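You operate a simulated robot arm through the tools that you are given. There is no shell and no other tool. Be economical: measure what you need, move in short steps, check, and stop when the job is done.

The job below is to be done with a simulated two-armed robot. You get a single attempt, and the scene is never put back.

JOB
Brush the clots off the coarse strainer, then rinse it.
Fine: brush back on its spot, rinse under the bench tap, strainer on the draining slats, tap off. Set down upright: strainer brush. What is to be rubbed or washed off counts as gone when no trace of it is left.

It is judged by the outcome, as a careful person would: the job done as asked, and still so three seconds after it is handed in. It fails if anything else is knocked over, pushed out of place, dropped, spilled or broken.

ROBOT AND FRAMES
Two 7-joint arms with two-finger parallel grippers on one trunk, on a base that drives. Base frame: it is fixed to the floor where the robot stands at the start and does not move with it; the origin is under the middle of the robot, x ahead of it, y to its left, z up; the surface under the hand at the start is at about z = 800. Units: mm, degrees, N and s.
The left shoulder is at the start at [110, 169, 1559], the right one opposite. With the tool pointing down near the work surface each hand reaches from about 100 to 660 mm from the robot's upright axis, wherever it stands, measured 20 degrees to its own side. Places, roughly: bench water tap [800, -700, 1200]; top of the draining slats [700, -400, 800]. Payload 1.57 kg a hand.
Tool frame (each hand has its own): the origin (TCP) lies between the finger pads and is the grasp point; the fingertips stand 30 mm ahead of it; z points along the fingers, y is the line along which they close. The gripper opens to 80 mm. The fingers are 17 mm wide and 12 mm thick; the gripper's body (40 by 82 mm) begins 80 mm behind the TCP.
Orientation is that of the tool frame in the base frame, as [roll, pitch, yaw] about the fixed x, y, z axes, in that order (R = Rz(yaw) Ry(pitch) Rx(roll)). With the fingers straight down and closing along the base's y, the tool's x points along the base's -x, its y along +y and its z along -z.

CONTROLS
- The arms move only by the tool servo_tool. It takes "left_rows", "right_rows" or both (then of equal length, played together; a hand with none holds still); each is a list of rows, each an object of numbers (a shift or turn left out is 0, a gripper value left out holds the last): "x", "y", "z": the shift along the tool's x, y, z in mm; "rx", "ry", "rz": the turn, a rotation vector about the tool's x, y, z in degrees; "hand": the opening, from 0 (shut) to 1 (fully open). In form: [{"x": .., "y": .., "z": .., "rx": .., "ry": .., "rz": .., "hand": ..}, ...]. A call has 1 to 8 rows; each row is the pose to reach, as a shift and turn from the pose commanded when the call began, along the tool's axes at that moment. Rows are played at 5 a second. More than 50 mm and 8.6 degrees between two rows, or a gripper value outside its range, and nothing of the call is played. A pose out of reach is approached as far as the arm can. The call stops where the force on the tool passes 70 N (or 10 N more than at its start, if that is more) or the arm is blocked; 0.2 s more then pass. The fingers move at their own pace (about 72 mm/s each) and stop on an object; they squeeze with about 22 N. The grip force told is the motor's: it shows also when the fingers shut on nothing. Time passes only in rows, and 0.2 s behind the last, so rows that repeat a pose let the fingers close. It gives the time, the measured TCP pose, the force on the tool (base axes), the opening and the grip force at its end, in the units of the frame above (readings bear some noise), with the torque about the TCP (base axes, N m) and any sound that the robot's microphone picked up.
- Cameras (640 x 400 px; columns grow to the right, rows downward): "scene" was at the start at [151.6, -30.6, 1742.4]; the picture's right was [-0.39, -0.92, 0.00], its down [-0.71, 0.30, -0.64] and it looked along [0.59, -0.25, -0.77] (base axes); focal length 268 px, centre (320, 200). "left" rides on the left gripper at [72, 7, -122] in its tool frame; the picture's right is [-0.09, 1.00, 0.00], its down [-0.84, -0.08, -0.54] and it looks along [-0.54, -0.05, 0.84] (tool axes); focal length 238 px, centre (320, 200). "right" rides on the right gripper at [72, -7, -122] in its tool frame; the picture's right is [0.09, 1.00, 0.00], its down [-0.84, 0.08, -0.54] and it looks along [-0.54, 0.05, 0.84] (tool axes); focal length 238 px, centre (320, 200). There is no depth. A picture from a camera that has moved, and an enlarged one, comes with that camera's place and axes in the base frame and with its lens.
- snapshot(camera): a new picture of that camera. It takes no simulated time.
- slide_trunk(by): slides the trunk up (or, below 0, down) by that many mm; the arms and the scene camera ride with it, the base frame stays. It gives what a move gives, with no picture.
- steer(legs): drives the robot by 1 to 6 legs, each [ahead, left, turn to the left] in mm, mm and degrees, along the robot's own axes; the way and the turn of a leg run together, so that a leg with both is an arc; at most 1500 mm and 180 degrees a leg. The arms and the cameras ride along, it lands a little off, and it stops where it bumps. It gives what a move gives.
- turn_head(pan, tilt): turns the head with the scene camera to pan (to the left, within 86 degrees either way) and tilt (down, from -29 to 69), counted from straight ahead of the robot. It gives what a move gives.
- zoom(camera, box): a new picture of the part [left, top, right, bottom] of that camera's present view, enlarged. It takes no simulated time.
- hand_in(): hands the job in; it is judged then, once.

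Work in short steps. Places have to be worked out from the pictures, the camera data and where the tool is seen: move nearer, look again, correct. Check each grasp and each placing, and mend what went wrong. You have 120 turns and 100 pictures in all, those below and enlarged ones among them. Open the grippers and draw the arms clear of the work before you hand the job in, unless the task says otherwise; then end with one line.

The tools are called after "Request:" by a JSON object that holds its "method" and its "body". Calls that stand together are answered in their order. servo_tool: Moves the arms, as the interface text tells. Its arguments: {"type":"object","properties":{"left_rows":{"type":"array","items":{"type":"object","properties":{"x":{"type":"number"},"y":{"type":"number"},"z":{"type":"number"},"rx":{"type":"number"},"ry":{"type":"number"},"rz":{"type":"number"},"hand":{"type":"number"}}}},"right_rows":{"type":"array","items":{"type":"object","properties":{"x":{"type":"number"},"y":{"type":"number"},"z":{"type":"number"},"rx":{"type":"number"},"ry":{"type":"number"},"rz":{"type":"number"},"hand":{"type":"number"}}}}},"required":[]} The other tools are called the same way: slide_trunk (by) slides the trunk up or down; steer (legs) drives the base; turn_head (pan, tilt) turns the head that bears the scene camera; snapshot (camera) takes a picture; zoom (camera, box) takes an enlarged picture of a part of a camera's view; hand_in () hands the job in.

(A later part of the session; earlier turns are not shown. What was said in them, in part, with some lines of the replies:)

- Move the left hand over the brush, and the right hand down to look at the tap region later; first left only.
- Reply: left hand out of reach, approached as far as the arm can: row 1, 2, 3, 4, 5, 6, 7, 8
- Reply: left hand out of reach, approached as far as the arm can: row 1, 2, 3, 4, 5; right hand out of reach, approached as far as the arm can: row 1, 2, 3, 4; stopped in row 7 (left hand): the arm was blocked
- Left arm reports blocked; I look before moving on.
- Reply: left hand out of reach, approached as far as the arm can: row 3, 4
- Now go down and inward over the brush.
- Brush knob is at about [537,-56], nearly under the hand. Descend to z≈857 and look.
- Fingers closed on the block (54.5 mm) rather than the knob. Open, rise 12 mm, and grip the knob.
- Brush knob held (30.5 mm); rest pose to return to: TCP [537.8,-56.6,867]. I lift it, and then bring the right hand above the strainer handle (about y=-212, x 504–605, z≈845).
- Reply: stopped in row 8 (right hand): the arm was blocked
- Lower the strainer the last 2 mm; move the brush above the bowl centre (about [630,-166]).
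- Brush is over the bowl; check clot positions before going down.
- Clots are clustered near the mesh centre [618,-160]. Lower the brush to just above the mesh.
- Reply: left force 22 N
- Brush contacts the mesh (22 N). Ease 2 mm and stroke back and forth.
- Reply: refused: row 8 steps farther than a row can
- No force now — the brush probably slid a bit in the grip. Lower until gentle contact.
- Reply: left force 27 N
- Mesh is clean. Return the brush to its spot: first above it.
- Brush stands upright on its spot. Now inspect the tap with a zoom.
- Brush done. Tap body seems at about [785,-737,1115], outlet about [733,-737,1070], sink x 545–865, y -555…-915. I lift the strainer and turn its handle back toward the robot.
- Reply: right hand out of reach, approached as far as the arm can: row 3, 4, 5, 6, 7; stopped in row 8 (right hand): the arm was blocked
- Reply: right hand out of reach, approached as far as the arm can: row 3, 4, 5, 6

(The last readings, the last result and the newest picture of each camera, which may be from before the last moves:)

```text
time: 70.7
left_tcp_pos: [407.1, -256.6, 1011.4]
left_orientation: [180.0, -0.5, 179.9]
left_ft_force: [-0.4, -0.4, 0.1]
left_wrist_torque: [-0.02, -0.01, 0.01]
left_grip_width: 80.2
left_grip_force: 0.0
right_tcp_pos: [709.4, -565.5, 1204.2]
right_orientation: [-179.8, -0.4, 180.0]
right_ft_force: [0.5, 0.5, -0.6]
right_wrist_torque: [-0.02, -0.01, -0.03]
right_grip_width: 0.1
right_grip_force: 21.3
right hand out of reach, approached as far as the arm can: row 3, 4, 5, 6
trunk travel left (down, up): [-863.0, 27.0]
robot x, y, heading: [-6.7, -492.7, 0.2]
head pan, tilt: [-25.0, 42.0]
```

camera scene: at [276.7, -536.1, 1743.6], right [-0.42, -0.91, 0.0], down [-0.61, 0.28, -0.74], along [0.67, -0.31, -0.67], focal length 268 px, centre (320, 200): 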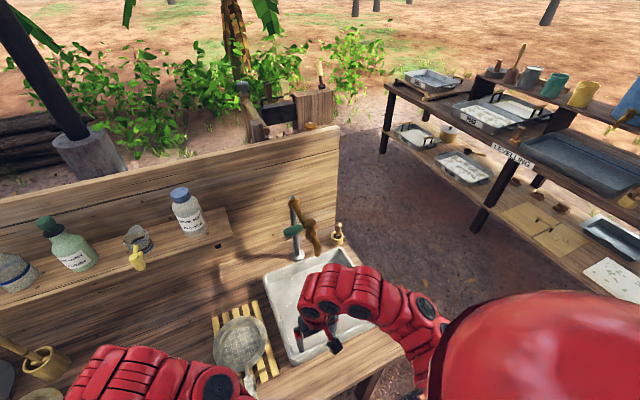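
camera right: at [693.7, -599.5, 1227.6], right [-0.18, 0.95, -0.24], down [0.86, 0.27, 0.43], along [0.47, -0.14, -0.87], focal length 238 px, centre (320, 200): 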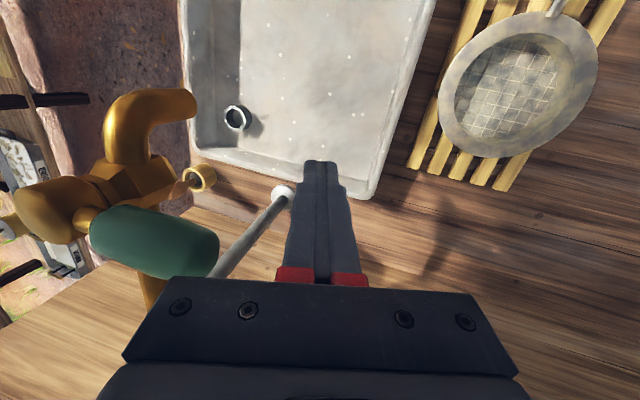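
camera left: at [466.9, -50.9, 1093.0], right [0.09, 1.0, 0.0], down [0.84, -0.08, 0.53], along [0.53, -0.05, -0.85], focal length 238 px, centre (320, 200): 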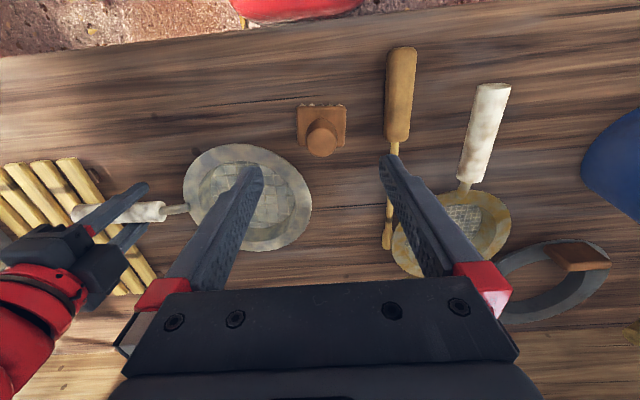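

At this height the arm is at its outer limit, so I simply drive forward with the hand as it is, staying left of the lever.

Request:
{"method": "steer", "body": {"legs": [[105, 0, 0]]}}

Request:
{"method": "snapshot", "body": {"camera": "right"}}

```text
time: 71.9
left_tcp_pos: [511.6, -258.3, 1012.4]
left_orientation: [179.9, -0.5, -179.9]
left_ft_force: [0.6, -0.8, 0.6]
left_wrist_torque: [-0.01, -0.02, 0.03]
left_grip_width: 79.8
left_grip_force: 0.0
right_tcp_pos: [813.3, -568.3, 1204.0]
right_orientation: [179.9, -0.4, 180.0]
right_ft_force: [0.2, 0.5, -0.1]
right_wrist_torque: [-0.01, -0.03, 0.01]
right_grip_width: 0.2
right_grip_force: 21.5
trunk travel left (down, up): [-863.0, 27.0]
robot x, y, heading: [97.1, -494.7, 0.1]
head pan, tilt: [-25.0, 42.0]
```

```text
40 pictures are left
camera right: at [741.6, -574.4, 1327.4], right [-0.09, 1.0, 0.0], down [0.84, 0.08, 0.54], along [0.53, 0.05, -0.84], focal length 238 px, centre (320, 200)
```

right: 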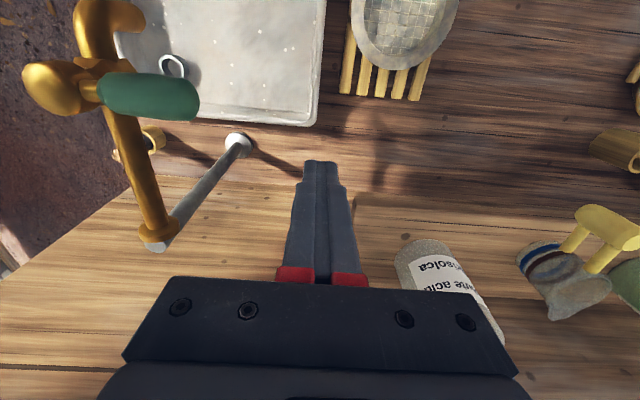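

Lever confirmed at x≈778, y −655…−710. Move the closed fingers beside it on the far (+x) side and lower.

Request:
{"method": "servo_tool", "body": {"right_rows": [{"y": -35}, {"y": -70}, {"y": -104}, {"y": -104, "z": 18}, {"y": -104, "z": 36}]}}

Request:
{"method": "snapshot", "body": {"camera": "right"}}

```text
time: 73.1
left_tcp_pos: [513.9, -257.9, 1011.5]
left_orientation: [179.9, -0.6, -179.9]
left_ft_force: [0.8, 0.2, -0.7]
left_wrist_torque: [-0.02, 0.0, 0.03]
left_grip_width: 79.8
left_grip_force: 0.1
right_tcp_pos: [814.8, -671.3, 1167.2]
right_orientation: [-180.0, -0.4, -179.9]
right_ft_force: [0.2, 0.1, -0.6]
right_wrist_torque: [-0.03, 0.03, -0.02]
right_grip_width: 0.2
right_grip_force: 21.4
trunk travel left (down, up): [-863.0, 27.0]
robot x, y, heading: [96.1, -498.2, 0.0]
head pan, tilt: [-25.0, 42.0]
```

```text
39 pictures are left
camera right: at [743.5, -679.1, 1290.4], right [-0.09, 1.0, 0.0], down [0.84, 0.08, 0.54], along [0.53, 0.05, -0.84], focal length 238 px, centre (320, 200)
```

right: 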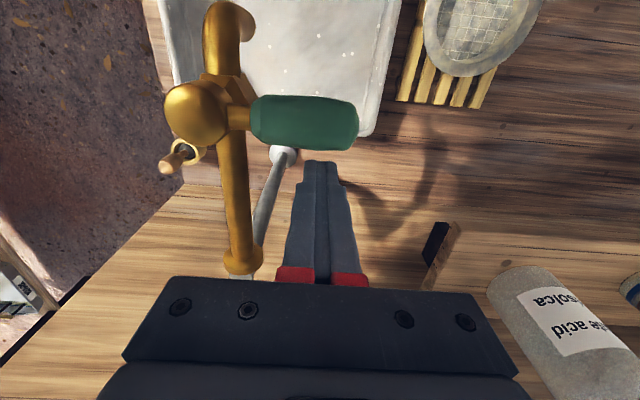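

Begin pushing the lever toward −x in an arc (counter-clockwise).

Request:
{"method": "servo_tool", "body": {"right_rows": [{"x": 10, "y": -2}, {"x": 23, "y": -3}, {"x": 35, "y": -3}, {"x": 46, "y": -2}]}}

Request:
{"method": "snapshot", "body": {"camera": "right"}}

```text
time: 74.1
left_tcp_pos: [511.7, -257.4, 1012.3]
left_orientation: [179.9, -0.6, 179.9]
left_ft_force: [0.2, -0.2, 0.0]
left_wrist_torque: [0.01, 0.06, 0.01]
left_grip_width: 80.0
left_grip_force: 0.1
right_tcp_pos: [766.7, -674.3, 1168.8]
right_orientation: [179.9, -0.5, -179.9]
right_ft_force: [-0.4, 1.3, 0.9]
right_wrist_torque: [-0.03, -0.01, 0.02]
right_grip_width: 0.0
right_grip_force: 21.3
trunk travel left (down, up): [-863.0, 27.0]
robot x, y, heading: [94.6, -499.7, -0.0]
head pan, tilt: [-25.0, 42.0]
```

```text
38 pictures are left
camera right: at [695.9, -680.6, 1291.3], right [-0.09, 1.0, 0.0], down [0.84, 0.08, 0.53], along [0.53, 0.05, -0.85], focal length 238 px, centre (320, 200)
```

right: 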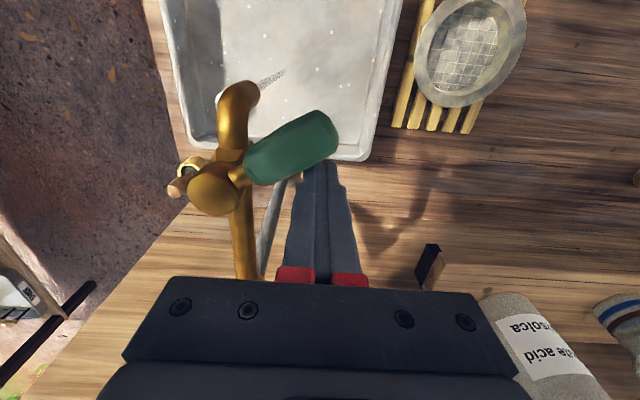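

Lever turned and water starts to trickle. Push further for a good stream.

Request:
{"method": "servo_tool", "body": {"right_rows": [{"x": 15, "y": -5}, {"x": 30, "y": -12}, {"x": 40, "y": -20}]}}

Request:
{"method": "snapshot", "body": {"camera": "right"}}

```text
time: 74.9
left_tcp_pos: [513.2, -258.6, 1011.8]
left_orientation: [179.9, -0.5, -179.8]
left_ft_force: [0.4, 0.3, 1.1]
left_wrist_torque: [0.01, 0.02, -0.02]
left_grip_width: 80.0
left_grip_force: 0.2
right_tcp_pos: [740.0, -695.2, 1167.6]
right_orientation: [-180.0, -0.9, -179.9]
right_ft_force: [0.7, -0.5, 0.2]
right_wrist_torque: [-0.02, 0.02, -0.02]
right_grip_width: 0.1
right_grip_force: 21.3
right hand out of reach, approached as far as the arm can: row 3
trunk travel left (down, up): [-863.0, 27.0]
robot x, y, heading: [96.0, -500.5, 0.1]
head pan, tilt: [-25.0, 42.0]
```

```text
37 pictures are left
camera right: at [669.1, -702.1, 1291.5], right [-0.09, 1.0, 0.0], down [0.84, 0.08, 0.53], along [0.53, 0.05, -0.85], focal length 238 px, centre (320, 200)
```

right: 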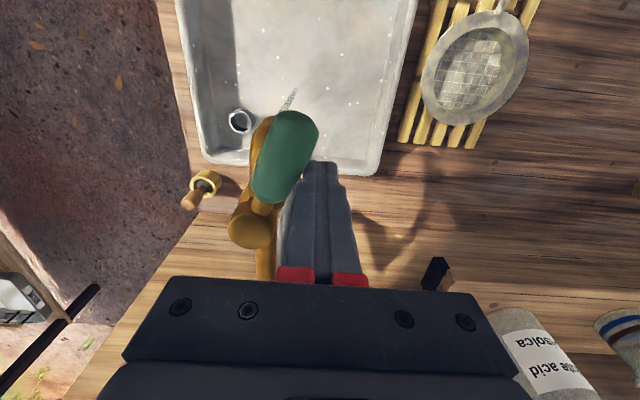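

Lever ~60° open. Withdraw the hand to the left and down.

Request:
{"method": "servo_tool", "body": {"right_rows": [{"y": 40}, {"y": 80}, {"y": 125}, {"y": 130, "z": 45}, {"y": 130, "z": 90}, {"y": 130, "z": 135}, {"y": 130, "z": 180}, {"y": 130, "z": 200}]}}

Request:
{"method": "zoom", "body": {"camera": "scene", "box": [250, 170, 410, 370]}}

```text
time: 76.7
left_tcp_pos: [513.6, -257.9, 1010.7]
left_orientation: [179.8, -0.5, -179.9]
left_ft_force: [0.1, -0.8, -1.4]
left_wrist_torque: [0.01, -0.02, 0.03]
left_grip_width: 79.9
left_grip_force: 0.0
right_tcp_pos: [738.3, -564.3, 968.3]
right_orientation: [180.0, -0.4, -180.0]
right_ft_force: [0.7, -0.3, -0.3]
right_wrist_torque: [-0.01, -0.02, 0.0]
right_grip_width: 0.2
right_grip_force: 21.1
trunk travel left (down, up): [-863.0, 27.0]
robot x, y, heading: [94.5, -500.3, -0.1]
head pan, tilt: [-25.0, 42.0]
```

```text
2.00 times, centred on (330, 270) of scene
camera zoom: at [251.8, -534.7, 1743.7], right [-0.42, -0.91, 0.0], down [-0.61, 0.28, -0.74], along [0.67, -0.31, -0.67], focal length 536 px, centre (300, 60)
```

zoom: 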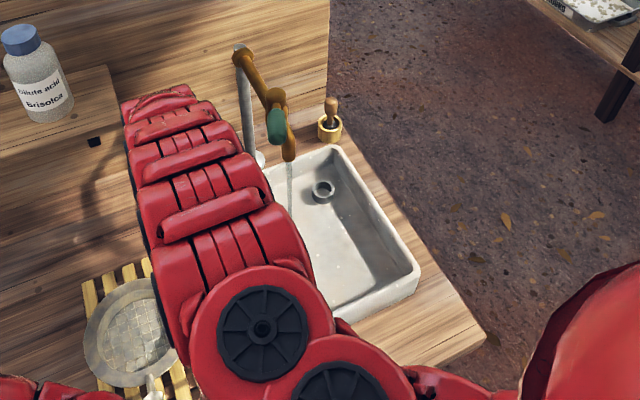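

Water runs into the sink. Drive left and bring the right hand back over the strainer handle.

Request:
{"method": "steer", "body": {"legs": [[25, 200, 0]]}}

Request:
{"method": "servo_tool", "body": {"right_rows": [{"x": 20, "y": -20, "z": 10, "hand": 1}, {"x": 60, "y": -40, "z": 15, "hand": 1}, {"x": 105, "y": -60, "z": 20}, {"x": 150, "y": -75, "z": 30}, {"x": 195, "y": -82, "z": 40}, {"x": 229, "y": -82, "z": 45}]}}

Request:
{"method": "snapshot", "body": {"camera": "right"}}

```text
time: 78.3
left_tcp_pos: [539.2, -58.4, 1010.8]
left_orientation: [179.9, -0.5, 179.9]
left_ft_force: [0.6, 0.0, 0.2]
left_wrist_torque: [0.03, 0.01, 0.01]
left_grip_width: 80.4
left_grip_force: 0.1
right_tcp_pos: [764.7, -365.9, 969.3]
right_orientation: [179.9, -0.5, 179.9]
right_ft_force: [0.2, -0.3, 0.0]
right_wrist_torque: [0.01, 0.01, 0.0]
right_grip_width: 0.0
right_grip_force: 21.7
trunk travel left (down, up): [-863.0, 27.0]
robot x, y, heading: [121.4, -300.7, -0.1]
head pan, tilt: [-25.0, 42.0]
```

```text
time: 79.7
left_tcp_pos: [538.5, -58.9, 1010.8]
left_orientation: [179.8, -0.6, -179.9]
left_ft_force: [-0.2, -0.5, 0.1]
left_wrist_torque: [0.0, -0.02, -0.02]
left_grip_width: 80.2
left_grip_force: 0.0
right_tcp_pos: [680.9, -413.9, 952.5]
right_orientation: [-180.0, -0.6, 179.9]
right_ft_force: [0.2, 0.1, -0.3]
right_wrist_torque: [-0.03, 0.01, 0.02]
right_grip_width: 79.9
right_grip_force: 0.1
right hand out of reach, approached as far as the arm can: row 3, 4, 5, 6
trunk travel left (down, up): [-863.0, 27.0]
robot x, y, heading: [121.5, -303.0, -0.1]
head pan, tilt: [-25.0, 42.0]
```

```text
35 pictures are left
camera right: at [609.2, -422.3, 1075.6], right [-0.09, 1.0, 0.0], down [0.84, 0.08, 0.54], along [0.53, 0.05, -0.84], focal length 238 px, centre (320, 200)
```

right: 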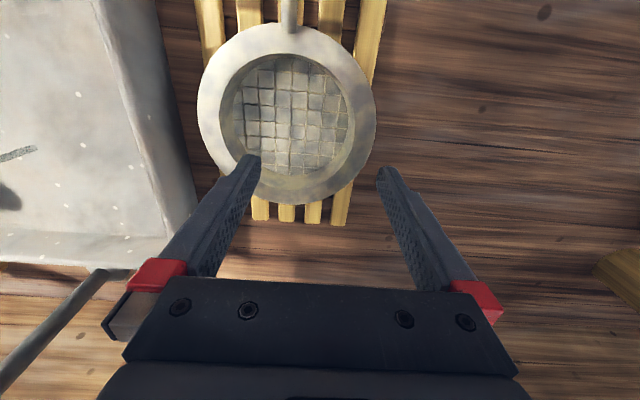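

Arm is at an inner limit in this configuration; instead drive back so the hand comes over the handle.

Request:
{"method": "steer", "body": {"legs": [[-147, -32, 0]]}}

Request:
{"method": "servo_tool", "body": {"right_rows": [{"z": 20}, {"z": 40}]}}

Request:
{"method": "snapshot", "body": {"camera": "right"}}

```text
time: 81.1
left_tcp_pos: [391.4, -89.8, 1009.5]
left_orientation: [-180.0, -0.7, 179.9]
left_ft_force: [0.2, 0.6, 0.8]
left_wrist_torque: [-0.01, 0.05, -0.02]
left_grip_width: 80.0
left_grip_force: 0.0
right_tcp_pos: [534.4, -447.1, 950.5]
right_orientation: [-179.9, -0.6, 180.0]
right_ft_force: [0.6, -0.4, -0.3]
right_wrist_torque: [0.01, 0.03, -0.01]
right_grip_width: 79.8
right_grip_force: 0.0
trunk travel left (down, up): [-863.0, 27.0]
robot x, y, heading: [-24.9, -328.3, -0.2]
head pan, tilt: [-25.0, 42.0]
```

```text
time: 81.7
left_tcp_pos: [390.8, -90.5, 1011.3]
left_orientation: [179.9, -0.7, -179.9]
left_ft_force: [-0.2, 1.1, 0.9]
left_wrist_torque: [0.02, -0.02, -0.02]
left_grip_width: 80.2
left_grip_force: 0.1
right_tcp_pos: [532.7, -448.1, 911.2]
right_orientation: [180.0, -0.5, -179.9]
right_ft_force: [-0.3, 0.1, -0.5]
right_wrist_torque: [-0.01, 0.04, 0.01]
right_grip_width: 80.1
right_grip_force: 0.0
trunk travel left (down, up): [-863.0, 27.0]
robot x, y, heading: [-25.9, -328.7, 0.0]
head pan, tilt: [-25.0, 42.0]
```

```text
34 pictures are left
camera right: at [461.9, -454.2, 1034.6], right [-0.09, 1.0, 0.0], down [0.84, 0.08, 0.54], along [0.53, 0.05, -0.84], focal length 238 px, centre (320, 200)
```

right: 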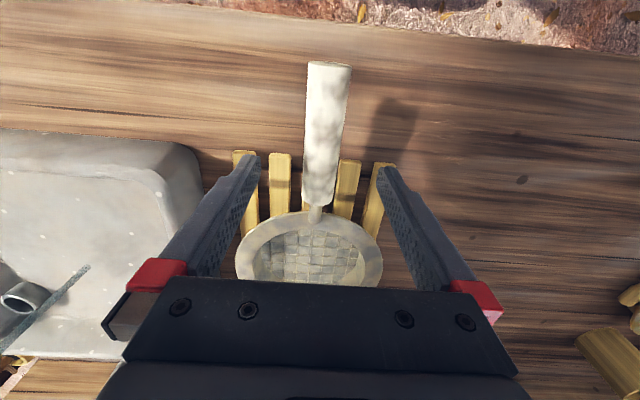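

Handle centred. Descend, grip and lift.

Request:
{"method": "servo_tool", "body": {"right_rows": [{"y": 1, "z": 30}, {"y": 1, "z": 57}, {"y": 1, "z": 57, "hand": 0}, {"y": 1, "z": 57, "hand": 0}, {"y": 1, "z": 57, "hand": 0}, {"y": 1, "z": 25, "hand": 0}, {"y": 1, "z": -15, "hand": 0}, {"y": 1, "z": -55, "hand": 0}]}}

Request:
{"method": "snapshot", "body": {"camera": "right"}}

```text
time: 83.5
left_tcp_pos: [390.2, -91.6, 1012.3]
left_orientation: [179.9, -0.6, 180.0]
left_ft_force: [-0.1, -0.5, 0.1]
left_wrist_torque: [0.03, -0.04, -0.02]
left_grip_width: 79.6
left_grip_force: 0.2
right_tcp_pos: [534.7, -447.1, 967.7]
right_orientation: [-180.0, -0.7, 179.9]
right_ft_force: [-0.1, -0.2, -2.2]
right_wrist_torque: [0.01, 0.24, 0.01]
right_grip_width: 26.4
right_grip_force: 21.9
trunk travel left (down, up): [-863.0, 27.0]
robot x, y, heading: [-27.8, -329.8, -0.0]
head pan, tilt: [-25.0, 42.0]
```

```text
33 pictures are left
camera right: at [464.1, -452.9, 1091.0], right [-0.09, 1.0, 0.0], down [0.84, 0.08, 0.53], along [0.53, 0.05, -0.85], focal length 238 px, centre (320, 200)
```

right: 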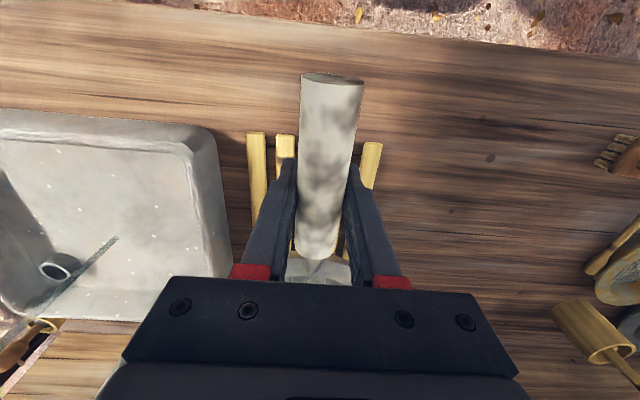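

Strainer held. Drive right then slightly ahead so the bowl comes under the stream (≈[727,-735]).

Request:
{"method": "steer", "body": {"legs": [[0, -290, 0]]}}

Request:
{"method": "servo_tool", "body": {"right_rows": [{"z": 15}, {"z": 30}]}}

Request:
{"method": "snapshot", "body": {"camera": "scene"}}

Request:
{"method": "snapshot", "body": {"camera": "right"}}

```text
time: 85.5
left_tcp_pos: [389.9, -377.5, 1011.7]
left_orientation: [-180.0, -0.6, 180.0]
left_ft_force: [0.1, 0.2, -0.1]
left_wrist_torque: [0.03, 0.02, -0.01]
left_grip_width: 80.1
left_grip_force: 0.1
right_tcp_pos: [536.2, -734.8, 967.3]
right_orientation: [-179.9, -0.5, 179.8]
right_ft_force: [0.5, 0.5, -2.6]
right_wrist_torque: [-0.04, 0.23, 0.02]
right_grip_width: 26.1
right_grip_force: 22.3
trunk travel left (down, up): [-863.0, 27.0]
robot x, y, heading: [-27.6, -621.5, 0.1]
head pan, tilt: [-25.0, 42.0]
```

```text
time: 86.1
left_tcp_pos: [390.1, -379.8, 1011.0]
left_orientation: [179.9, -0.6, -179.9]
left_ft_force: [-1.2, 0.3, 0.1]
left_wrist_torque: [-0.01, 0.0, -0.02]
left_grip_width: 80.1
left_grip_force: 0.1
right_tcp_pos: [536.1, -735.3, 936.6]
right_orientation: [-179.9, -0.7, 180.0]
right_ft_force: [-1.0, 0.2, -3.1]
right_wrist_torque: [-0.03, 0.26, -0.01]
right_grip_width: 26.2
right_grip_force: 22.5
trunk travel left (down, up): [-863.0, 27.0]
robot x, y, heading: [-26.9, -614.9, -0.1]
head pan, tilt: [-25.0, 42.0]
```

```text
32 pictures are left
camera scene: at [129.7, -656.0, 1743.5], right [-0.42, -0.91, 0.0], down [-0.61, 0.28, -0.74], along [0.67, -0.31, -0.67], focal length 268 px, centre (320, 200)
```

scene: 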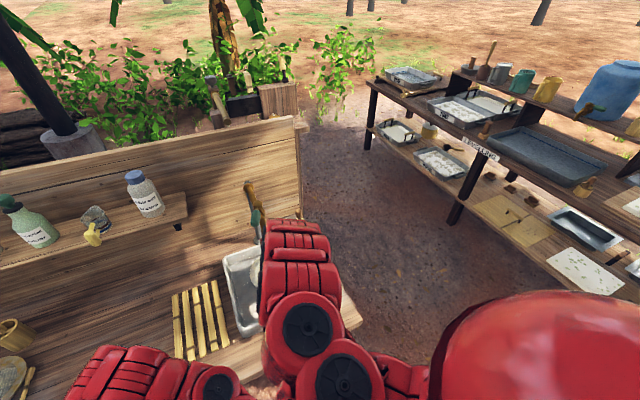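

```text
31 pictures are left
camera right: at [464.7, -741.9, 1060.4], right [-0.09, 1.0, 0.0], down [0.84, 0.08, 0.53], along [0.53, 0.05, -0.85], focal length 238 px, centre (320, 200)
```

right: 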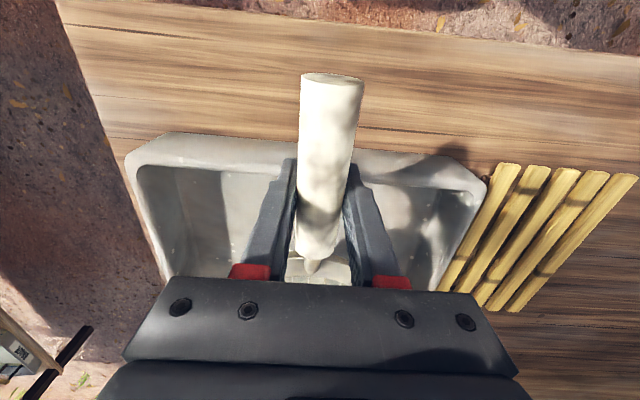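

Advance 55 mm so the bowl is under the stream, then look.

Request:
{"method": "steer", "body": {"legs": [[55, 0, 0]]}}

Request:
{"method": "turn_head", "body": {"pan": 0, "tilt": 45}}

Request:
{"method": "snapshot", "body": {"camera": "scene"}}

Request:
{"method": "snapshot", "body": {"camera": "left"}}

```text
time: 87.0
left_tcp_pos: [441.3, -379.9, 1012.6]
left_orientation: [179.9, -0.4, -180.0]
left_ft_force: [-0.5, -0.8, -0.1]
left_wrist_torque: [0.03, -0.06, 0.03]
left_grip_width: 80.0
left_grip_force: 0.1
right_tcp_pos: [585.7, -735.3, 939.6]
right_orientation: [-179.9, -0.5, 179.9]
right_ft_force: [-0.2, -0.3, -2.2]
right_wrist_torque: [-0.01, 0.18, 0.0]
right_grip_width: 26.3
right_grip_force: 21.6
trunk travel left (down, up): [-863.0, 27.0]
robot x, y, heading: [29.0, -619.3, 0.0]
head pan, tilt: [-25.0, 42.0]
```

```text
time: 87.9
left_tcp_pos: [444.1, -378.6, 1010.1]
left_orientation: [179.9, -0.6, -180.0]
left_ft_force: [-0.2, -0.2, -0.8]
left_wrist_torque: [0.01, 0.01, 0.03]
left_grip_width: 79.8
left_grip_force: 0.0
right_tcp_pos: [589.4, -735.4, 936.6]
right_orientation: [-179.9, -0.6, 179.9]
right_ft_force: [-1.1, 1.0, -2.2]
right_wrist_torque: [0.0, 0.23, 0.0]
right_grip_width: 26.2
right_grip_force: 22.0
trunk travel left (down, up): [-863.0, 27.0]
robot x, y, heading: [26.3, -621.6, 0.2]
head pan, tilt: [0.0, 45.0]
```

```text
30 pictures are left
camera scene: at [188.6, -620.8, 1739.3], right [0.0, -1.0, 0.0], down [-0.71, 0.0, -0.71], along [0.71, 0.0, -0.71], focal length 268 px, centre (320, 200)
```

scene: 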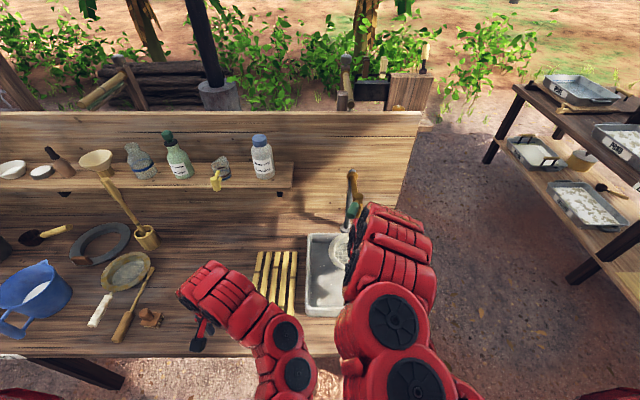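

```text
29 pictures are left
camera left: at [373.1, -372.8, 1132.7], right [0.09, 1.0, 0.0], down [0.84, -0.08, 0.53], along [0.53, -0.05, -0.85], focal length 238 px, centre (320, 200)
```

left: 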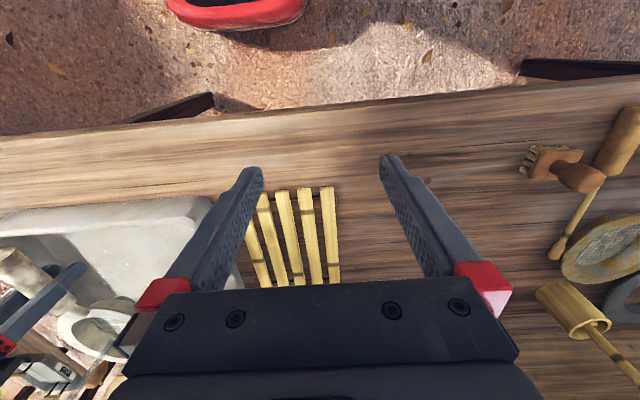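

Request:
{"method": "zoom", "body": {"camera": "scene", "box": [300, 160, 390, 320]}}

Request:
{"method": "zoom", "body": {"camera": "left", "box": [0, 220, 200, 400]}}

```text
2.50 times, centred on (345, 240) of scene
camera zoom: at [188.6, -620.8, 1739.3], right [0.0, -1.0, 0.0], down [-0.71, 0.0, -0.71], along [0.71, 0.0, -0.71], focal length 670 px, centre (258, 100)
```

zoom: 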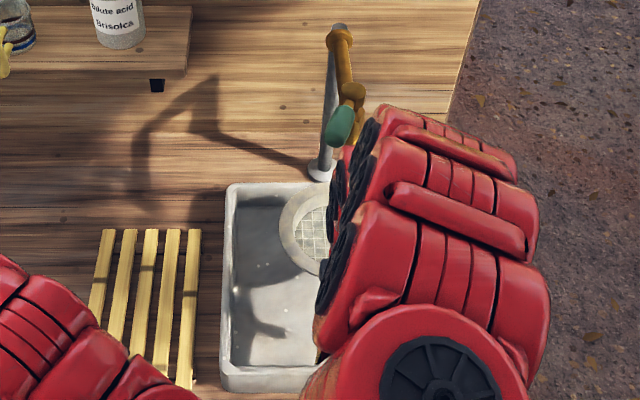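

```text
2.22 times, centred on (100, 310) of left
camera zoom: at [373.1, -372.8, 1132.7], right [0.09, 1.0, 0.0], down [0.84, -0.08, 0.53], along [0.53, -0.05, -0.85], focal length 530 px, centre (809, -44)
```

zoom: 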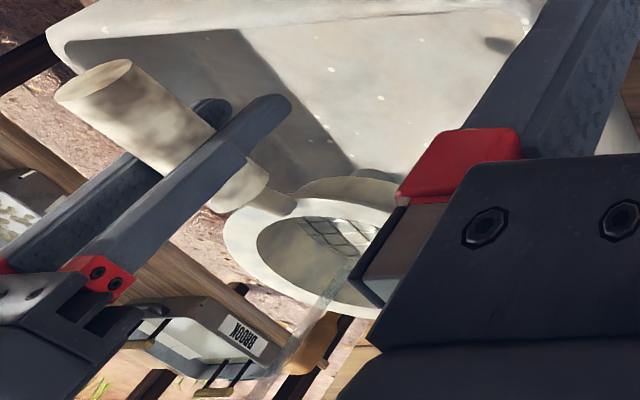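

The stream meets the bowl near its centre. Move the strainer in small circles under the stream to rinse all of it.

Request:
{"method": "servo_tool", "body": {"right_rows": [{"x": 15}, {"x": 30}, {"x": 25, "y": 20}, {"x": 0, "y": 32}, {"x": -22, "y": 22}, {"x": -32, "y": 0}, {"x": -22, "y": -22}, {"x": 0, "y": -32}]}}

Request:
{"method": "servo_tool", "body": {"right_rows": [{"x": 20, "y": 10}, {"x": 40, "y": 32}, {"x": 20, "y": 45}, {"x": 0, "y": 60}, {"x": -25, "y": 45}, {"x": -40, "y": 32}, {"x": -20, "y": 20}, {"x": 0, "y": 32}]}}

Request:
{"method": "servo_tool", "body": {"right_rows": [{"x": 0}, {"x": 0}, {"x": 15}, {"x": 0, "y": 15}, {"x": -15}, {"y": -15}, {"y": 0}]}}

Request:
{"method": "zoom", "body": {"camera": "scene", "box": [310, 200, 360, 290]}}

```text
time: 89.7
left_tcp_pos: [443.2, -379.7, 1011.8]
left_orientation: [179.9, -0.7, 180.0]
left_ft_force: [0.7, -0.5, -0.2]
left_wrist_torque: [0.0, -0.03, -0.03]
left_grip_width: 79.7
left_grip_force: 0.1
right_tcp_pos: [589.2, -767.7, 937.6]
right_orientation: [-179.9, -0.6, 179.9]
right_ft_force: [0.1, -0.3, -2.4]
right_wrist_torque: [0.02, 0.23, 0.03]
right_grip_width: 26.0
right_grip_force: 22.1
right hand out of reach, approached as far as the arm can: row 2, 3
trunk travel left (down, up): [-863.0, 27.0]
robot x, y, heading: [26.5, -620.3, 0.1]
head pan, tilt: [0.0, 45.0]
```

```text
time: 91.5
left_tcp_pos: [443.4, -378.1, 1009.8]
left_orientation: [180.0, -0.6, 179.9]
left_ft_force: [-0.3, 0.1, -0.3]
left_wrist_torque: [-0.02, 0.01, -0.03]
left_grip_width: 80.0
left_grip_force: 0.1
right_tcp_pos: [587.8, -734.4, 937.0]
right_orientation: [-179.9, -0.6, 180.0]
right_ft_force: [-0.1, -0.1, -3.0]
right_wrist_torque: [-0.03, 0.23, 0.02]
right_grip_width: 26.4
right_grip_force: 21.9
right hand out of reach, approached as far as the arm can: row 1, 2
trunk travel left (down, up): [-863.0, 27.0]
robot x, y, heading: [25.6, -622.2, -0.3]
head pan, tilt: [0.0, 45.0]
```

```text
time: 93.1
left_tcp_pos: [444.0, -378.5, 1010.1]
left_orientation: [-180.0, -0.8, 180.0]
left_ft_force: [1.0, -0.3, -0.3]
left_wrist_torque: [0.0, -0.01, 0.01]
left_grip_width: 80.0
left_grip_force: 0.1
right_tcp_pos: [589.7, -734.6, 936.2]
right_orientation: [-179.9, -0.6, 180.0]
right_ft_force: [-0.3, 0.4, -1.7]
right_wrist_torque: [0.02, 0.25, -0.01]
right_grip_width: 26.1
right_grip_force: 22.1
trunk travel left (down, up): [-863.0, 27.0]
robot x, y, heading: [24.6, -625.5, -0.1]
head pan, tilt: [0.0, 45.0]
```

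```text
4.44 times, centred on (335, 245) of scene
camera zoom: at [189.0, -619.1, 1739.2], right [0.0, -1.0, 0.0], down [-0.71, 0.0, -0.71], along [0.71, 0.0, -0.71], focal length 1190 px, centre (253, 0)
```

zoom: 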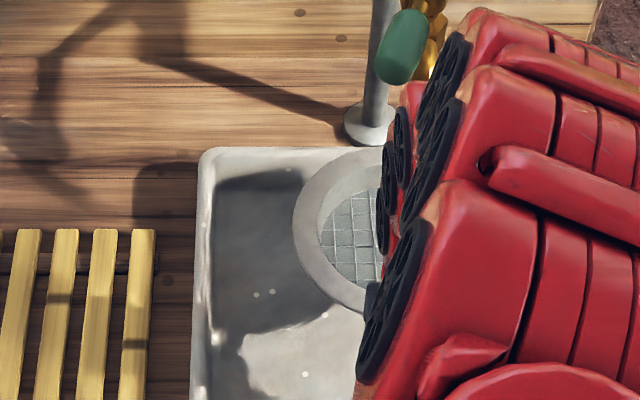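

Rinse a little longer with wider moves toward the far side and centre.

Request:
{"method": "servo_tool", "body": {"right_rows": [{"x": -15, "y": 15}, {"x": -30, "y": 25}, {"x": -40}, {"x": -30, "y": -25}, {"x": 0, "y": -40}, {"x": 0, "y": -10}, {"x": 0, "y": 40}, {"x": 0, "y": 0}]}}

Request:
{"method": "steer", "body": {"legs": [[30, 0, 0], [-60, 0, 0], [30, 0, 0]]}}

Request:
{"method": "steer", "body": {"legs": [[-55, 0, 0]]}}

Request:
{"method": "servo_tool", "body": {"right_rows": [{"z": -15}, {"z": -30}, {"z": -30}]}}

Request:
{"method": "steer", "body": {"legs": [[0, 290, 0]]}}

Request:
{"method": "snapshot", "body": {"camera": "scene"}}

```text
time: 94.9
left_tcp_pos: [443.8, -380.3, 1011.3]
left_orientation: [179.8, -0.6, -180.0]
left_ft_force: [0.1, -0.6, 0.8]
left_wrist_torque: [0.06, 0.02, -0.04]
left_grip_width: 79.6
left_grip_force: 0.0
right_tcp_pos: [588.4, -736.5, 936.1]
right_orientation: [180.0, -0.6, -180.0]
right_ft_force: [-0.1, 0.2, -2.4]
right_wrist_torque: [0.06, 0.27, 0.01]
right_grip_width: 26.5
right_grip_force: 21.9
trunk travel left (down, up): [-863.0, 27.0]
robot x, y, heading: [27.2, -624.4, 0.2]
head pan, tilt: [0.0, 45.0]
```

```text
time: 96.8
left_tcp_pos: [441.5, -379.6, 1011.5]
left_orientation: [179.9, -0.4, 179.9]
left_ft_force: [-0.4, 0.0, -0.7]
left_wrist_torque: [0.02, -0.01, -0.02]
left_grip_width: 80.0
left_grip_force: 0.0
right_tcp_pos: [586.2, -736.6, 937.9]
right_orientation: [-179.9, -0.5, 179.9]
right_ft_force: [0.3, -0.4, -2.5]
right_wrist_torque: [0.07, 0.22, 0.0]
right_grip_width: 26.4
right_grip_force: 21.8
trunk travel left (down, up): [-863.0, 27.0]
robot x, y, heading: [30.6, -617.2, -0.1]
head pan, tilt: [0.0, 45.0]
```

```text
time: 97.7
left_tcp_pos: [392.8, -379.7, 1009.5]
left_orientation: [179.9, -0.9, 180.0]
left_ft_force: [1.2, -0.2, 0.1]
left_wrist_torque: [-0.04, 0.0, 0.01]
left_grip_width: 80.1
left_grip_force: 0.1
right_tcp_pos: [537.0, -735.3, 935.2]
right_orientation: [-179.8, -0.8, 179.9]
right_ft_force: [0.8, -0.5, -2.1]
right_wrist_torque: [0.0, 0.29, -0.02]
right_grip_width: 26.2
right_grip_force: 21.6
trunk travel left (down, up): [-863.0, 27.0]
robot x, y, heading: [-26.6, -623.3, -0.0]
head pan, tilt: [0.0, 45.0]
```

```text
time: 98.5
left_tcp_pos: [388.8, -379.1, 1012.2]
left_orientation: [179.9, -0.6, -180.0]
left_ft_force: [-0.7, -0.3, -0.6]
left_wrist_torque: [-0.03, -0.03, -0.01]
left_grip_width: 80.2
left_grip_force: 0.2
right_tcp_pos: [533.8, -735.6, 968.0]
right_orientation: [-179.9, -0.6, 179.9]
right_ft_force: [-0.2, -0.2, -2.3]
right_wrist_torque: [0.01, 0.22, 0.0]
right_grip_width: 26.2
right_grip_force: 21.8
trunk travel left (down, up): [-863.0, 27.0]
robot x, y, heading: [-28.2, -618.9, 0.0]
head pan, tilt: [0.0, 45.0]
```

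```text
time: 100.5
left_tcp_pos: [389.9, -88.6, 1011.1]
left_orientation: [179.9, -0.5, -179.8]
left_ft_force: [-0.2, 0.8, 0.2]
left_wrist_torque: [0.03, 0.02, 0.02]
left_grip_width: 80.2
left_grip_force: 0.0
right_tcp_pos: [535.5, -443.0, 965.9]
right_orientation: [180.0, -0.7, -179.9]
right_ft_force: [-0.3, -0.1, -1.7]
right_wrist_torque: [0.0, 0.24, 0.01]
right_grip_width: 26.3
right_grip_force: 21.7
trunk travel left (down, up): [-863.0, 27.0]
robot x, y, heading: [-27.3, -332.9, 0.1]
head pan, tilt: [0.0, 45.0]
```

```text
25 pictures are left
camera scene: at [134.0, -331.1, 1739.3], right [0.0, -1.0, 0.0], down [-0.71, 0.0, -0.71], along [0.71, 0.0, -0.71], focal length 268 px, centre (320, 200)
```

scene: 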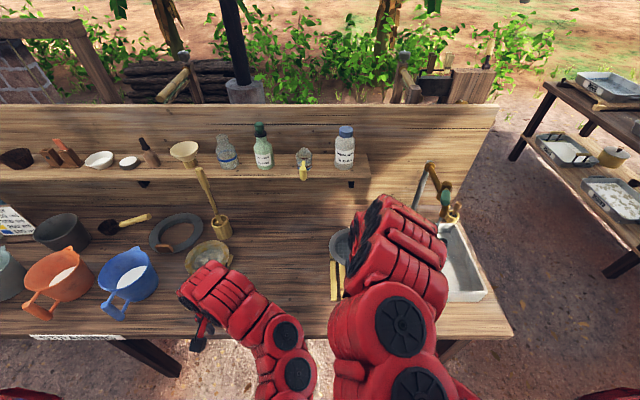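

Back over the slats. Lower the strainer onto them.

Request:
{"method": "servo_tool", "body": {"right_rows": [{"y": -4, "z": 40}, {"y": -4, "z": 80}, {"y": -4, "z": 105}, {"y": -4, "z": 113}]}}

```text
time: 101.5
left_tcp_pos: [387.7, -87.4, 1010.4]
left_orientation: [179.9, -0.6, -179.8]
left_ft_force: [0.1, 0.7, 0.2]
left_wrist_torque: [0.01, 0.02, 0.02]
left_grip_width: 80.1
left_grip_force: 0.0
right_tcp_pos: [535.0, -447.1, 854.8]
right_orientation: [-180.0, -0.5, -179.9]
right_ft_force: [1.9, 1.7, 2.4]
right_wrist_torque: [-0.02, -0.63, 0.15]
right_grip_width: 26.7
right_grip_force: 22.3
trunk travel left (down, up): [-863.0, 27.0]
robot x, y, heading: [-28.1, -330.4, -0.1]
head pan, tilt: [0.0, 45.0]
```

Contact with slats; release and rise.

Request:
{"method": "servo_tool", "body": {"right_rows": [{"z": 2}, {"z": 2, "hand": 1}, {"z": 2, "hand": 1}, {"z": 2, "hand": 1}, {"z": -30}, {"z": -70}, {"z": -110}, {"z": -135}]}}

Request:
{"method": "snapshot", "body": {"camera": "right"}}

Request:
{"method": "zoom", "body": {"camera": "right", "box": [230, 150, 390, 270]}}

```text
time: 103.3
left_tcp_pos: [389.3, -87.1, 1010.7]
left_orientation: [-180.0, -0.5, -179.9]
left_ft_force: [0.0, -0.1, 0.1]
left_wrist_torque: [0.0, 0.02, 0.01]
left_grip_width: 80.2
left_grip_force: 0.0
right_tcp_pos: [547.1, -446.1, 977.9]
right_orientation: [-179.9, -0.8, 180.0]
right_ft_force: [-1.1, 0.6, 1.3]
right_wrist_torque: [-0.06, -0.04, 0.0]
right_grip_width: 80.3
right_grip_force: 0.0
right hand out of reach, approached as far as the arm can: row 8
trunk travel left (down, up): [-863.0, 27.0]
robot x, y, heading: [-28.9, -329.6, 0.1]
head pan, tilt: [0.0, 45.0]
```

```text
24 pictures are left
camera right: at [476.4, -452.3, 1103.7], right [-0.09, 1.0, 0.0], down [0.84, 0.08, 0.53], along [0.53, 0.05, -0.85], focal length 238 px, centre (320, 200)
```

right: 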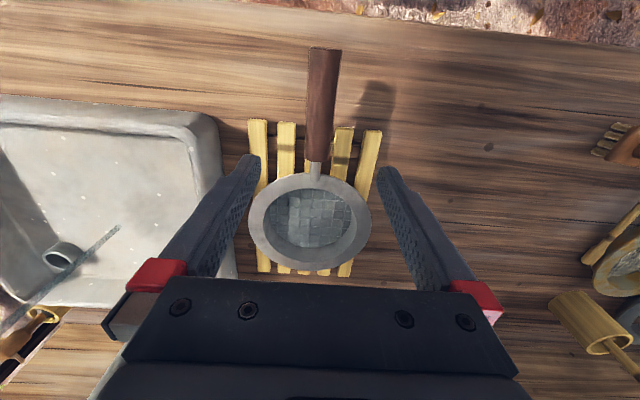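

```text
3.33 times, centred on (310, 210) of right
camera zoom: at [476.4, -452.3, 1103.7], right [-0.09, 1.0, 0.0], down [0.84, 0.08, 0.53], along [0.53, 0.05, -0.85], focal length 794 px, centre (353, 167)
```

zoom: 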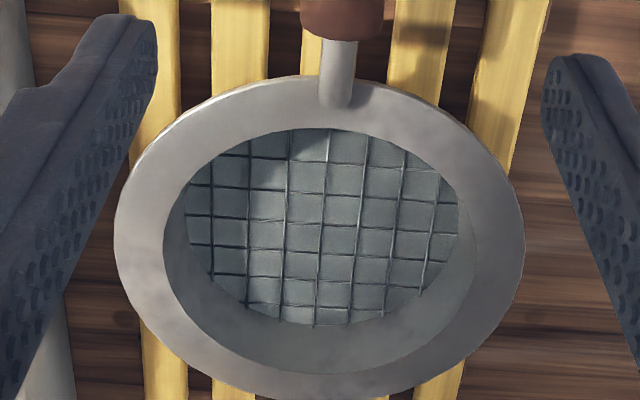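

Strainer is fully clean and on the slats. Now close the tap: closed right fist outward and up, clear of everything.

Request:
{"method": "servo_tool", "body": {"right_rows": [{"x": -45, "y": -10, "hand": 0}, {"x": -85, "y": -30, "z": -15, "hand": 0}, {"x": -95, "y": -60, "z": -50}, {"x": -95, "y": -90, "z": -90}, {"x": -95, "y": -115, "z": -130}, {"x": -95, "y": -123, "z": -175}, {"x": -95, "y": -123, "z": -220}, {"x": -95, "y": -123, "z": -252}]}}

```text
time: 105.1
left_tcp_pos: [387.4, -87.0, 1011.2]
left_orientation: [180.0, -0.6, -179.8]
left_ft_force: [-0.6, 0.7, 0.4]
left_wrist_torque: [-0.05, -0.02, 0.02]
left_grip_width: 80.0
left_grip_force: 0.1
right_tcp_pos: [645.6, -568.4, 1231.6]
right_orientation: [-179.8, -0.5, -179.8]
right_ft_force: [-0.7, 0.2, 0.1]
right_wrist_torque: [-0.01, 0.01, -0.01]
right_grip_width: 0.1
right_grip_force: 21.3
trunk travel left (down, up): [-863.0, 27.0]
robot x, y, heading: [-26.2, -332.2, 0.1]
head pan, tilt: [0.0, 45.0]
```

Reached. Now drive so the hand is above the tap's lever front side.

Request:
{"method": "steer", "body": {"legs": [[0, -172, 0], [50, 0, 0]]}}

Request:
{"method": "snapshot", "body": {"camera": "right"}}

```text
time: 107.1
left_tcp_pos: [434.7, -259.9, 1012.5]
left_orientation: [179.9, -0.4, -179.9]
left_ft_force: [-0.2, 0.1, 0.9]
left_wrist_torque: [-0.01, -0.05, -0.02]
left_grip_width: 80.3
left_grip_force: 0.0
right_tcp_pos: [690.3, -740.7, 1234.2]
right_orientation: [-180.0, -0.4, 179.9]
right_ft_force: [-0.2, -0.1, 0.2]
right_wrist_torque: [0.02, -0.04, 0.03]
right_grip_width: 0.0
right_grip_force: 21.3
trunk travel left (down, up): [-863.0, 27.0]
robot x, y, heading: [18.6, -507.9, 0.2]
head pan, tilt: [0.0, 45.0]
```

```text
22 pictures are left
camera right: at [617.9, -748.4, 1357.8], right [-0.09, 1.0, 0.0], down [0.84, 0.08, 0.54], along [0.53, 0.05, -0.84], focal length 238 px, centre (320, 200)
```

right: 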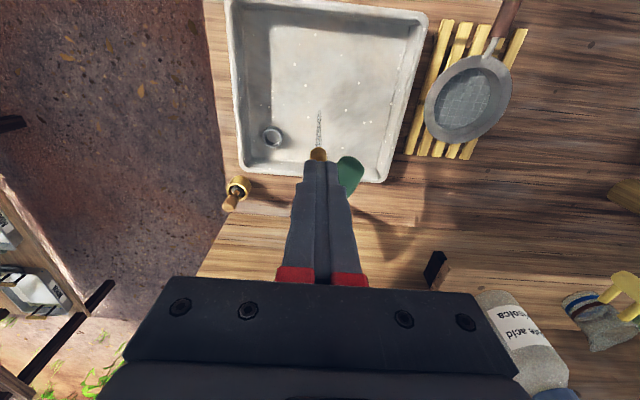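

Lever now at ~70° (tip ≈[700,-712]). Lower the fist on its far-right side.

Request:
{"method": "servo_tool", "body": {"right_rows": [{"x": -14, "y": -17}, {"x": -14, "y": -17, "z": 30}, {"x": -14, "y": -17, "z": 50}, {"x": -14, "y": -17, "z": 62}]}}

Request:
{"method": "snapshot", "body": {"camera": "right"}}

```text
time: 108.1
left_tcp_pos: [438.4, -264.3, 1011.1]
left_orientation: [179.9, -0.5, -180.0]
left_ft_force: [-0.3, -0.6, 0.7]
left_wrist_torque: [0.01, -0.01, -0.01]
left_grip_width: 80.0
left_grip_force: 0.1
right_tcp_pos: [708.1, -759.4, 1168.9]
right_orientation: [180.0, -0.6, 180.0]
right_ft_force: [0.0, -0.6, 0.3]
right_wrist_torque: [-0.02, -0.03, 0.04]
right_grip_width: 0.0
right_grip_force: 20.9
trunk travel left (down, up): [-863.0, 27.0]
robot x, y, heading: [21.6, -506.1, 0.2]
head pan, tilt: [0.0, 45.0]
```

```text
21 pictures are left
camera right: at [636.7, -767.5, 1292.2], right [-0.09, 1.0, 0.0], down [0.84, 0.08, 0.53], along [0.53, 0.05, -0.85], focal length 238 px, centre (320, 200)
```

right: 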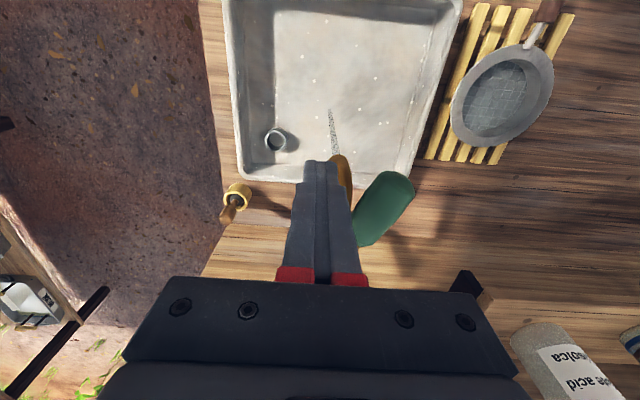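

Push the lever back (clockwise) along the arc.

Request:
{"method": "servo_tool", "body": {"right_rows": [{"x": -2, "y": 14}, {"x": -3, "y": 30}, {"x": -7, "y": 47}, {"x": -16, "y": 62}, {"x": -29, "y": 74}]}}

Request:
{"method": "snapshot", "body": {"camera": "right"}}

```text
time: 109.3
left_tcp_pos: [437.7, -261.4, 1010.8]
left_orientation: [179.8, -0.7, -179.7]
left_ft_force: [0.1, 0.1, -0.2]
left_wrist_torque: [0.01, 0.02, -0.01]
left_grip_width: 80.3
left_grip_force: 0.0
right_tcp_pos: [737.8, -685.8, 1167.1]
right_orientation: [180.0, -0.8, -179.8]
right_ft_force: [-0.6, 0.6, -1.4]
right_wrist_torque: [-0.01, -0.01, 0.02]
right_grip_width: 0.0
right_grip_force: 20.9
trunk travel left (down, up): [-863.0, 27.0]
robot x, y, heading: [20.7, -499.4, 0.1]
head pan, tilt: [0.0, 45.0]
```

```text
20 pictures are left
camera right: at [666.4, -692.8, 1290.4], right [-0.09, 1.0, 0.0], down [0.84, 0.08, 0.53], along [0.53, 0.05, -0.85], focal length 238 px, centre (320, 200)
```

right: 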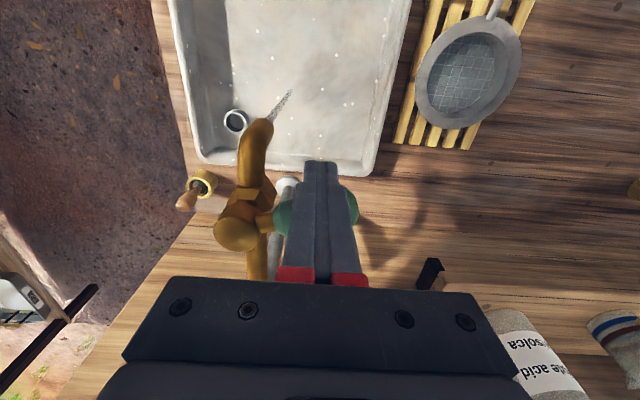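

Nearly there; continue to the original position.

Request:
{"method": "servo_tool", "body": {"right_rows": [{"x": -8, "y": 6}, {"x": -15, "y": 9}, {"x": -21, "y": 11}, {"x": -23, "y": 11}]}}

Request:
{"method": "snapshot", "body": {"camera": "right"}}

```text
time: 110.3
left_tcp_pos: [438.2, -262.1, 1010.9]
left_orientation: [180.0, -0.7, 180.0]
left_ft_force: [0.0, 0.8, -0.4]
left_wrist_torque: [0.01, 0.01, 0.01]
left_grip_width: 80.0
left_grip_force: 0.1
right_tcp_pos: [747.2, -675.6, 1167.9]
right_orientation: [180.0, -0.7, -180.0]
right_ft_force: [0.0, 0.0, -0.6]
right_wrist_torque: [-0.02, 0.02, 0.01]
right_grip_width: 0.0
right_grip_force: 20.7
right hand out of reach, approached as far as the arm can: row 2, 3, 4
trunk travel left (down, up): [-863.0, 27.0]
robot x, y, heading: [20.6, -502.9, 0.3]
head pan, tilt: [0.0, 45.0]
```

```text
19 pictures are left
camera right: at [676.4, -682.7, 1290.7], right [-0.09, 1.0, 0.0], down [0.84, 0.08, 0.53], along [0.53, 0.05, -0.85], focal length 238 px, centre (320, 200)
```

right: 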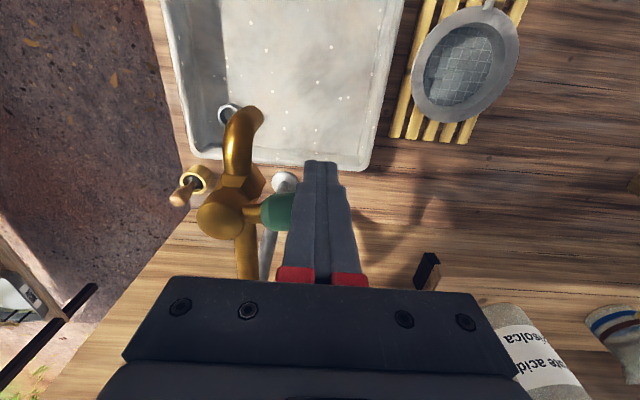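

Water has stopped. Drive ahead 8 mm to bring the lever to its fully closed place.

Request:
{"method": "steer", "body": {"legs": [[9, 0, 0]]}}

Request:
{"method": "servo_tool", "body": {"right_rows": [{"x": 20}, {"x": 20, "z": -30}, {"x": 10, "z": -65}]}}

Request:
{"method": "snapshot", "body": {"camera": "right"}}

```text
time: 111.1
left_tcp_pos: [446.0, -262.9, 1011.5]
left_orientation: [179.9, -0.6, -180.0]
left_ft_force: [-0.2, 0.1, 0.3]
left_wrist_torque: [0.02, -0.02, 0.01]
left_grip_width: 80.0
left_grip_force: 0.1
right_tcp_pos: [755.7, -675.5, 1168.2]
right_orientation: [-179.9, -0.6, 180.0]
right_ft_force: [0.5, -1.0, -0.3]
right_wrist_torque: [0.03, 0.0, 0.01]
right_grip_width: 0.0
right_grip_force: 21.4
trunk travel left (down, up): [-863.0, 27.0]
robot x, y, heading: [28.6, -505.3, -0.0]
head pan, tilt: [0.0, 45.0]
```

```text
time: 111.9
left_tcp_pos: [447.4, -262.2, 1010.3]
left_orientation: [179.9, -0.7, -179.8]
left_ft_force: [-0.2, -0.5, -0.7]
left_wrist_torque: [0.01, -0.01, 0.0]
left_grip_width: 79.8
left_grip_force: 0.1
right_tcp_pos: [748.8, -672.9, 1232.2]
right_orientation: [-179.8, -0.7, -179.8]
right_ft_force: [-0.3, 0.2, 0.0]
right_wrist_torque: [0.0, 0.02, -0.04]
right_grip_width: 0.0
right_grip_force: 21.8
trunk travel left (down, up): [-863.0, 27.0]
robot x, y, heading: [28.5, -502.7, -0.1]
head pan, tilt: [0.0, 45.0]
```

```text
18 pictures are left
camera right: at [677.5, -680.6, 1355.7], right [-0.09, 1.0, 0.0], down [0.84, 0.08, 0.53], along [0.53, 0.05, -0.85], focal length 238 px, centre (320, 200)
```

right: 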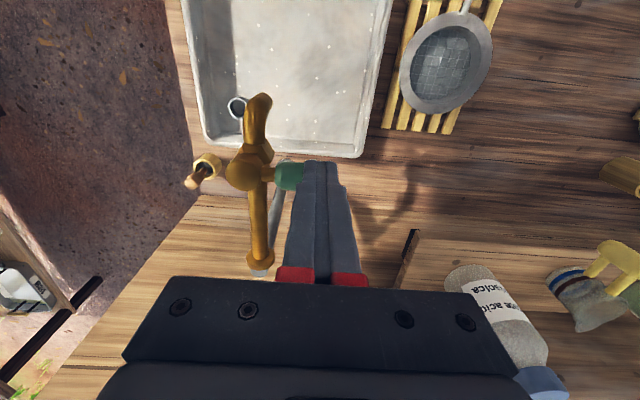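

Tap is off with the lever back near its original direction. Drive back to clear the work, open the gripper and take a final look.

Request:
{"method": "steer", "body": {"legs": [[-250, 0, 0], [0, 150, 0]]}}

Request:
{"method": "servo_tool", "body": {"right_rows": [{"hand": 1}, {"hand": 1}, {"hand": 1}]}}

Request:
{"method": "turn_head", "body": {"pan": -10, "tilt": 38}}

Request:
{"method": "snapshot", "body": {"camera": "scene"}}

```text
time: 114.7
left_tcp_pos: [197.4, -114.7, 1011.3]
left_orientation: [180.0, -0.7, -180.0]
left_ft_force: [0.0, -0.7, 1.3]
left_wrist_torque: [-0.01, 0.01, 0.0]
left_grip_width: 80.1
left_grip_force: 0.0
right_tcp_pos: [497.7, -528.8, 1232.9]
right_orientation: [-179.9, -0.6, 179.9]
right_ft_force: [1.0, -0.8, 0.2]
right_wrist_torque: [0.06, 0.02, 0.01]
right_grip_width: 0.3
right_grip_force: 21.2
trunk travel left (down, up): [-863.0, 27.0]
robot x, y, heading: [-219.0, -348.6, -0.1]
head pan, tilt: [0.0, 45.0]
```

```text
time: 115.5
left_tcp_pos: [197.7, -113.7, 1009.9]
left_orientation: [-180.0, -0.7, 180.0]
left_ft_force: [0.4, -0.3, 0.6]
left_wrist_torque: [-0.01, 0.0, 0.02]
left_grip_width: 80.1
left_grip_force: 0.0
right_tcp_pos: [497.8, -525.4, 1232.6]
right_orientation: [-179.8, -0.6, 179.9]
right_ft_force: [-0.2, 0.8, -0.4]
right_wrist_torque: [-0.01, 0.04, -0.01]
right_grip_width: 80.2
right_grip_force: 0.1
trunk travel left (down, up): [-863.0, 27.0]
robot x, y, heading: [-220.7, -349.8, -0.0]
head pan, tilt: [0.0, 45.0]
```

```text
time: 116.2
left_tcp_pos: [198.3, -113.4, 1010.3]
left_orientation: [-180.0, -0.5, 179.9]
left_ft_force: [0.1, 1.1, -0.1]
left_wrist_torque: [0.03, 0.03, -0.02]
left_grip_width: 79.7
left_grip_force: 0.0
right_tcp_pos: [495.9, -526.6, 1233.8]
right_orientation: [-179.9, -0.6, 179.9]
right_ft_force: [0.7, 0.3, -0.2]
right_wrist_torque: [-0.01, 0.01, 0.03]
right_grip_width: 80.0
right_grip_force: 0.1
trunk travel left (down, up): [-863.0, 27.0]
robot x, y, heading: [-221.5, -354.9, -0.3]
head pan, tilt: [-10.0, 38.0]
```

```text
17 pictures are left
camera scene: at [-54.3, -369.4, 1749.6], right [-0.17, -0.98, 0.0], down [-0.61, 0.11, -0.79], along [0.78, -0.14, -0.62], focal length 268 px, centre (320, 200)
```

scene: 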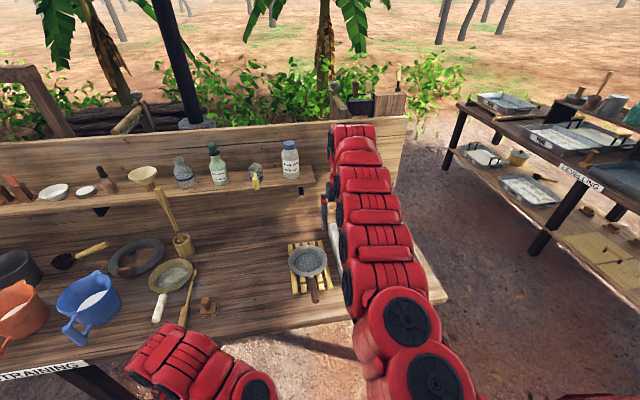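

Final check of the brush, strainer and tap by zooming.

Request:
{"method": "zoom", "body": {"camera": "scene", "box": [140, 230, 350, 340]}}

Request:
{"method": "snapshot", "body": {"camera": "right"}}

```text
3.05 times, centred on (245, 285) of scene
camera zoom: at [-54.3, -369.4, 1749.6], right [-0.17, -0.98, 0.0], down [-0.61, 0.11, -0.79], along [0.78, -0.14, -0.62], focal length 816 px, centre (549, -59)
```

zoom: 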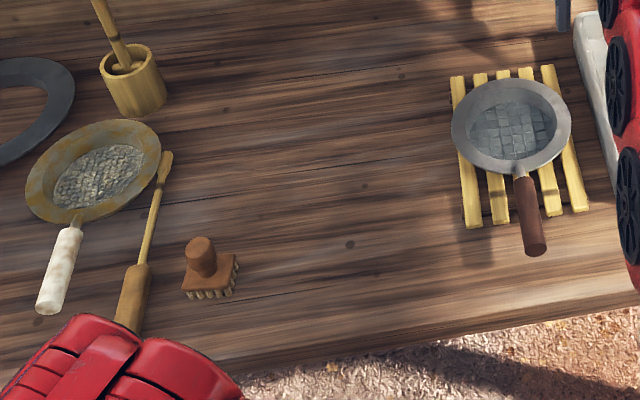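

```text
15 pictures are left
camera right: at [426.1, -533.0, 1356.2], right [-0.09, 1.0, 0.0], down [0.84, 0.08, 0.53], along [0.53, 0.05, -0.85], focal length 238 px, centre (320, 200)
```

right: 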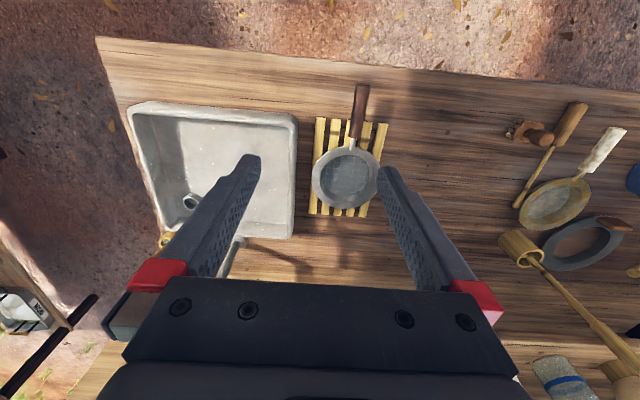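

Everything is in place: brush upright on its spot, strainer clean on the slats, tap off, hands open and clear.

Request:
{"method": "hand_in", "body": {}}

```text
The job is handed in.
```

The coarse strainer was brushed free of clots, rinsed under the tap and left on the draining slats; the brush is upright on its spot and the tap is off.
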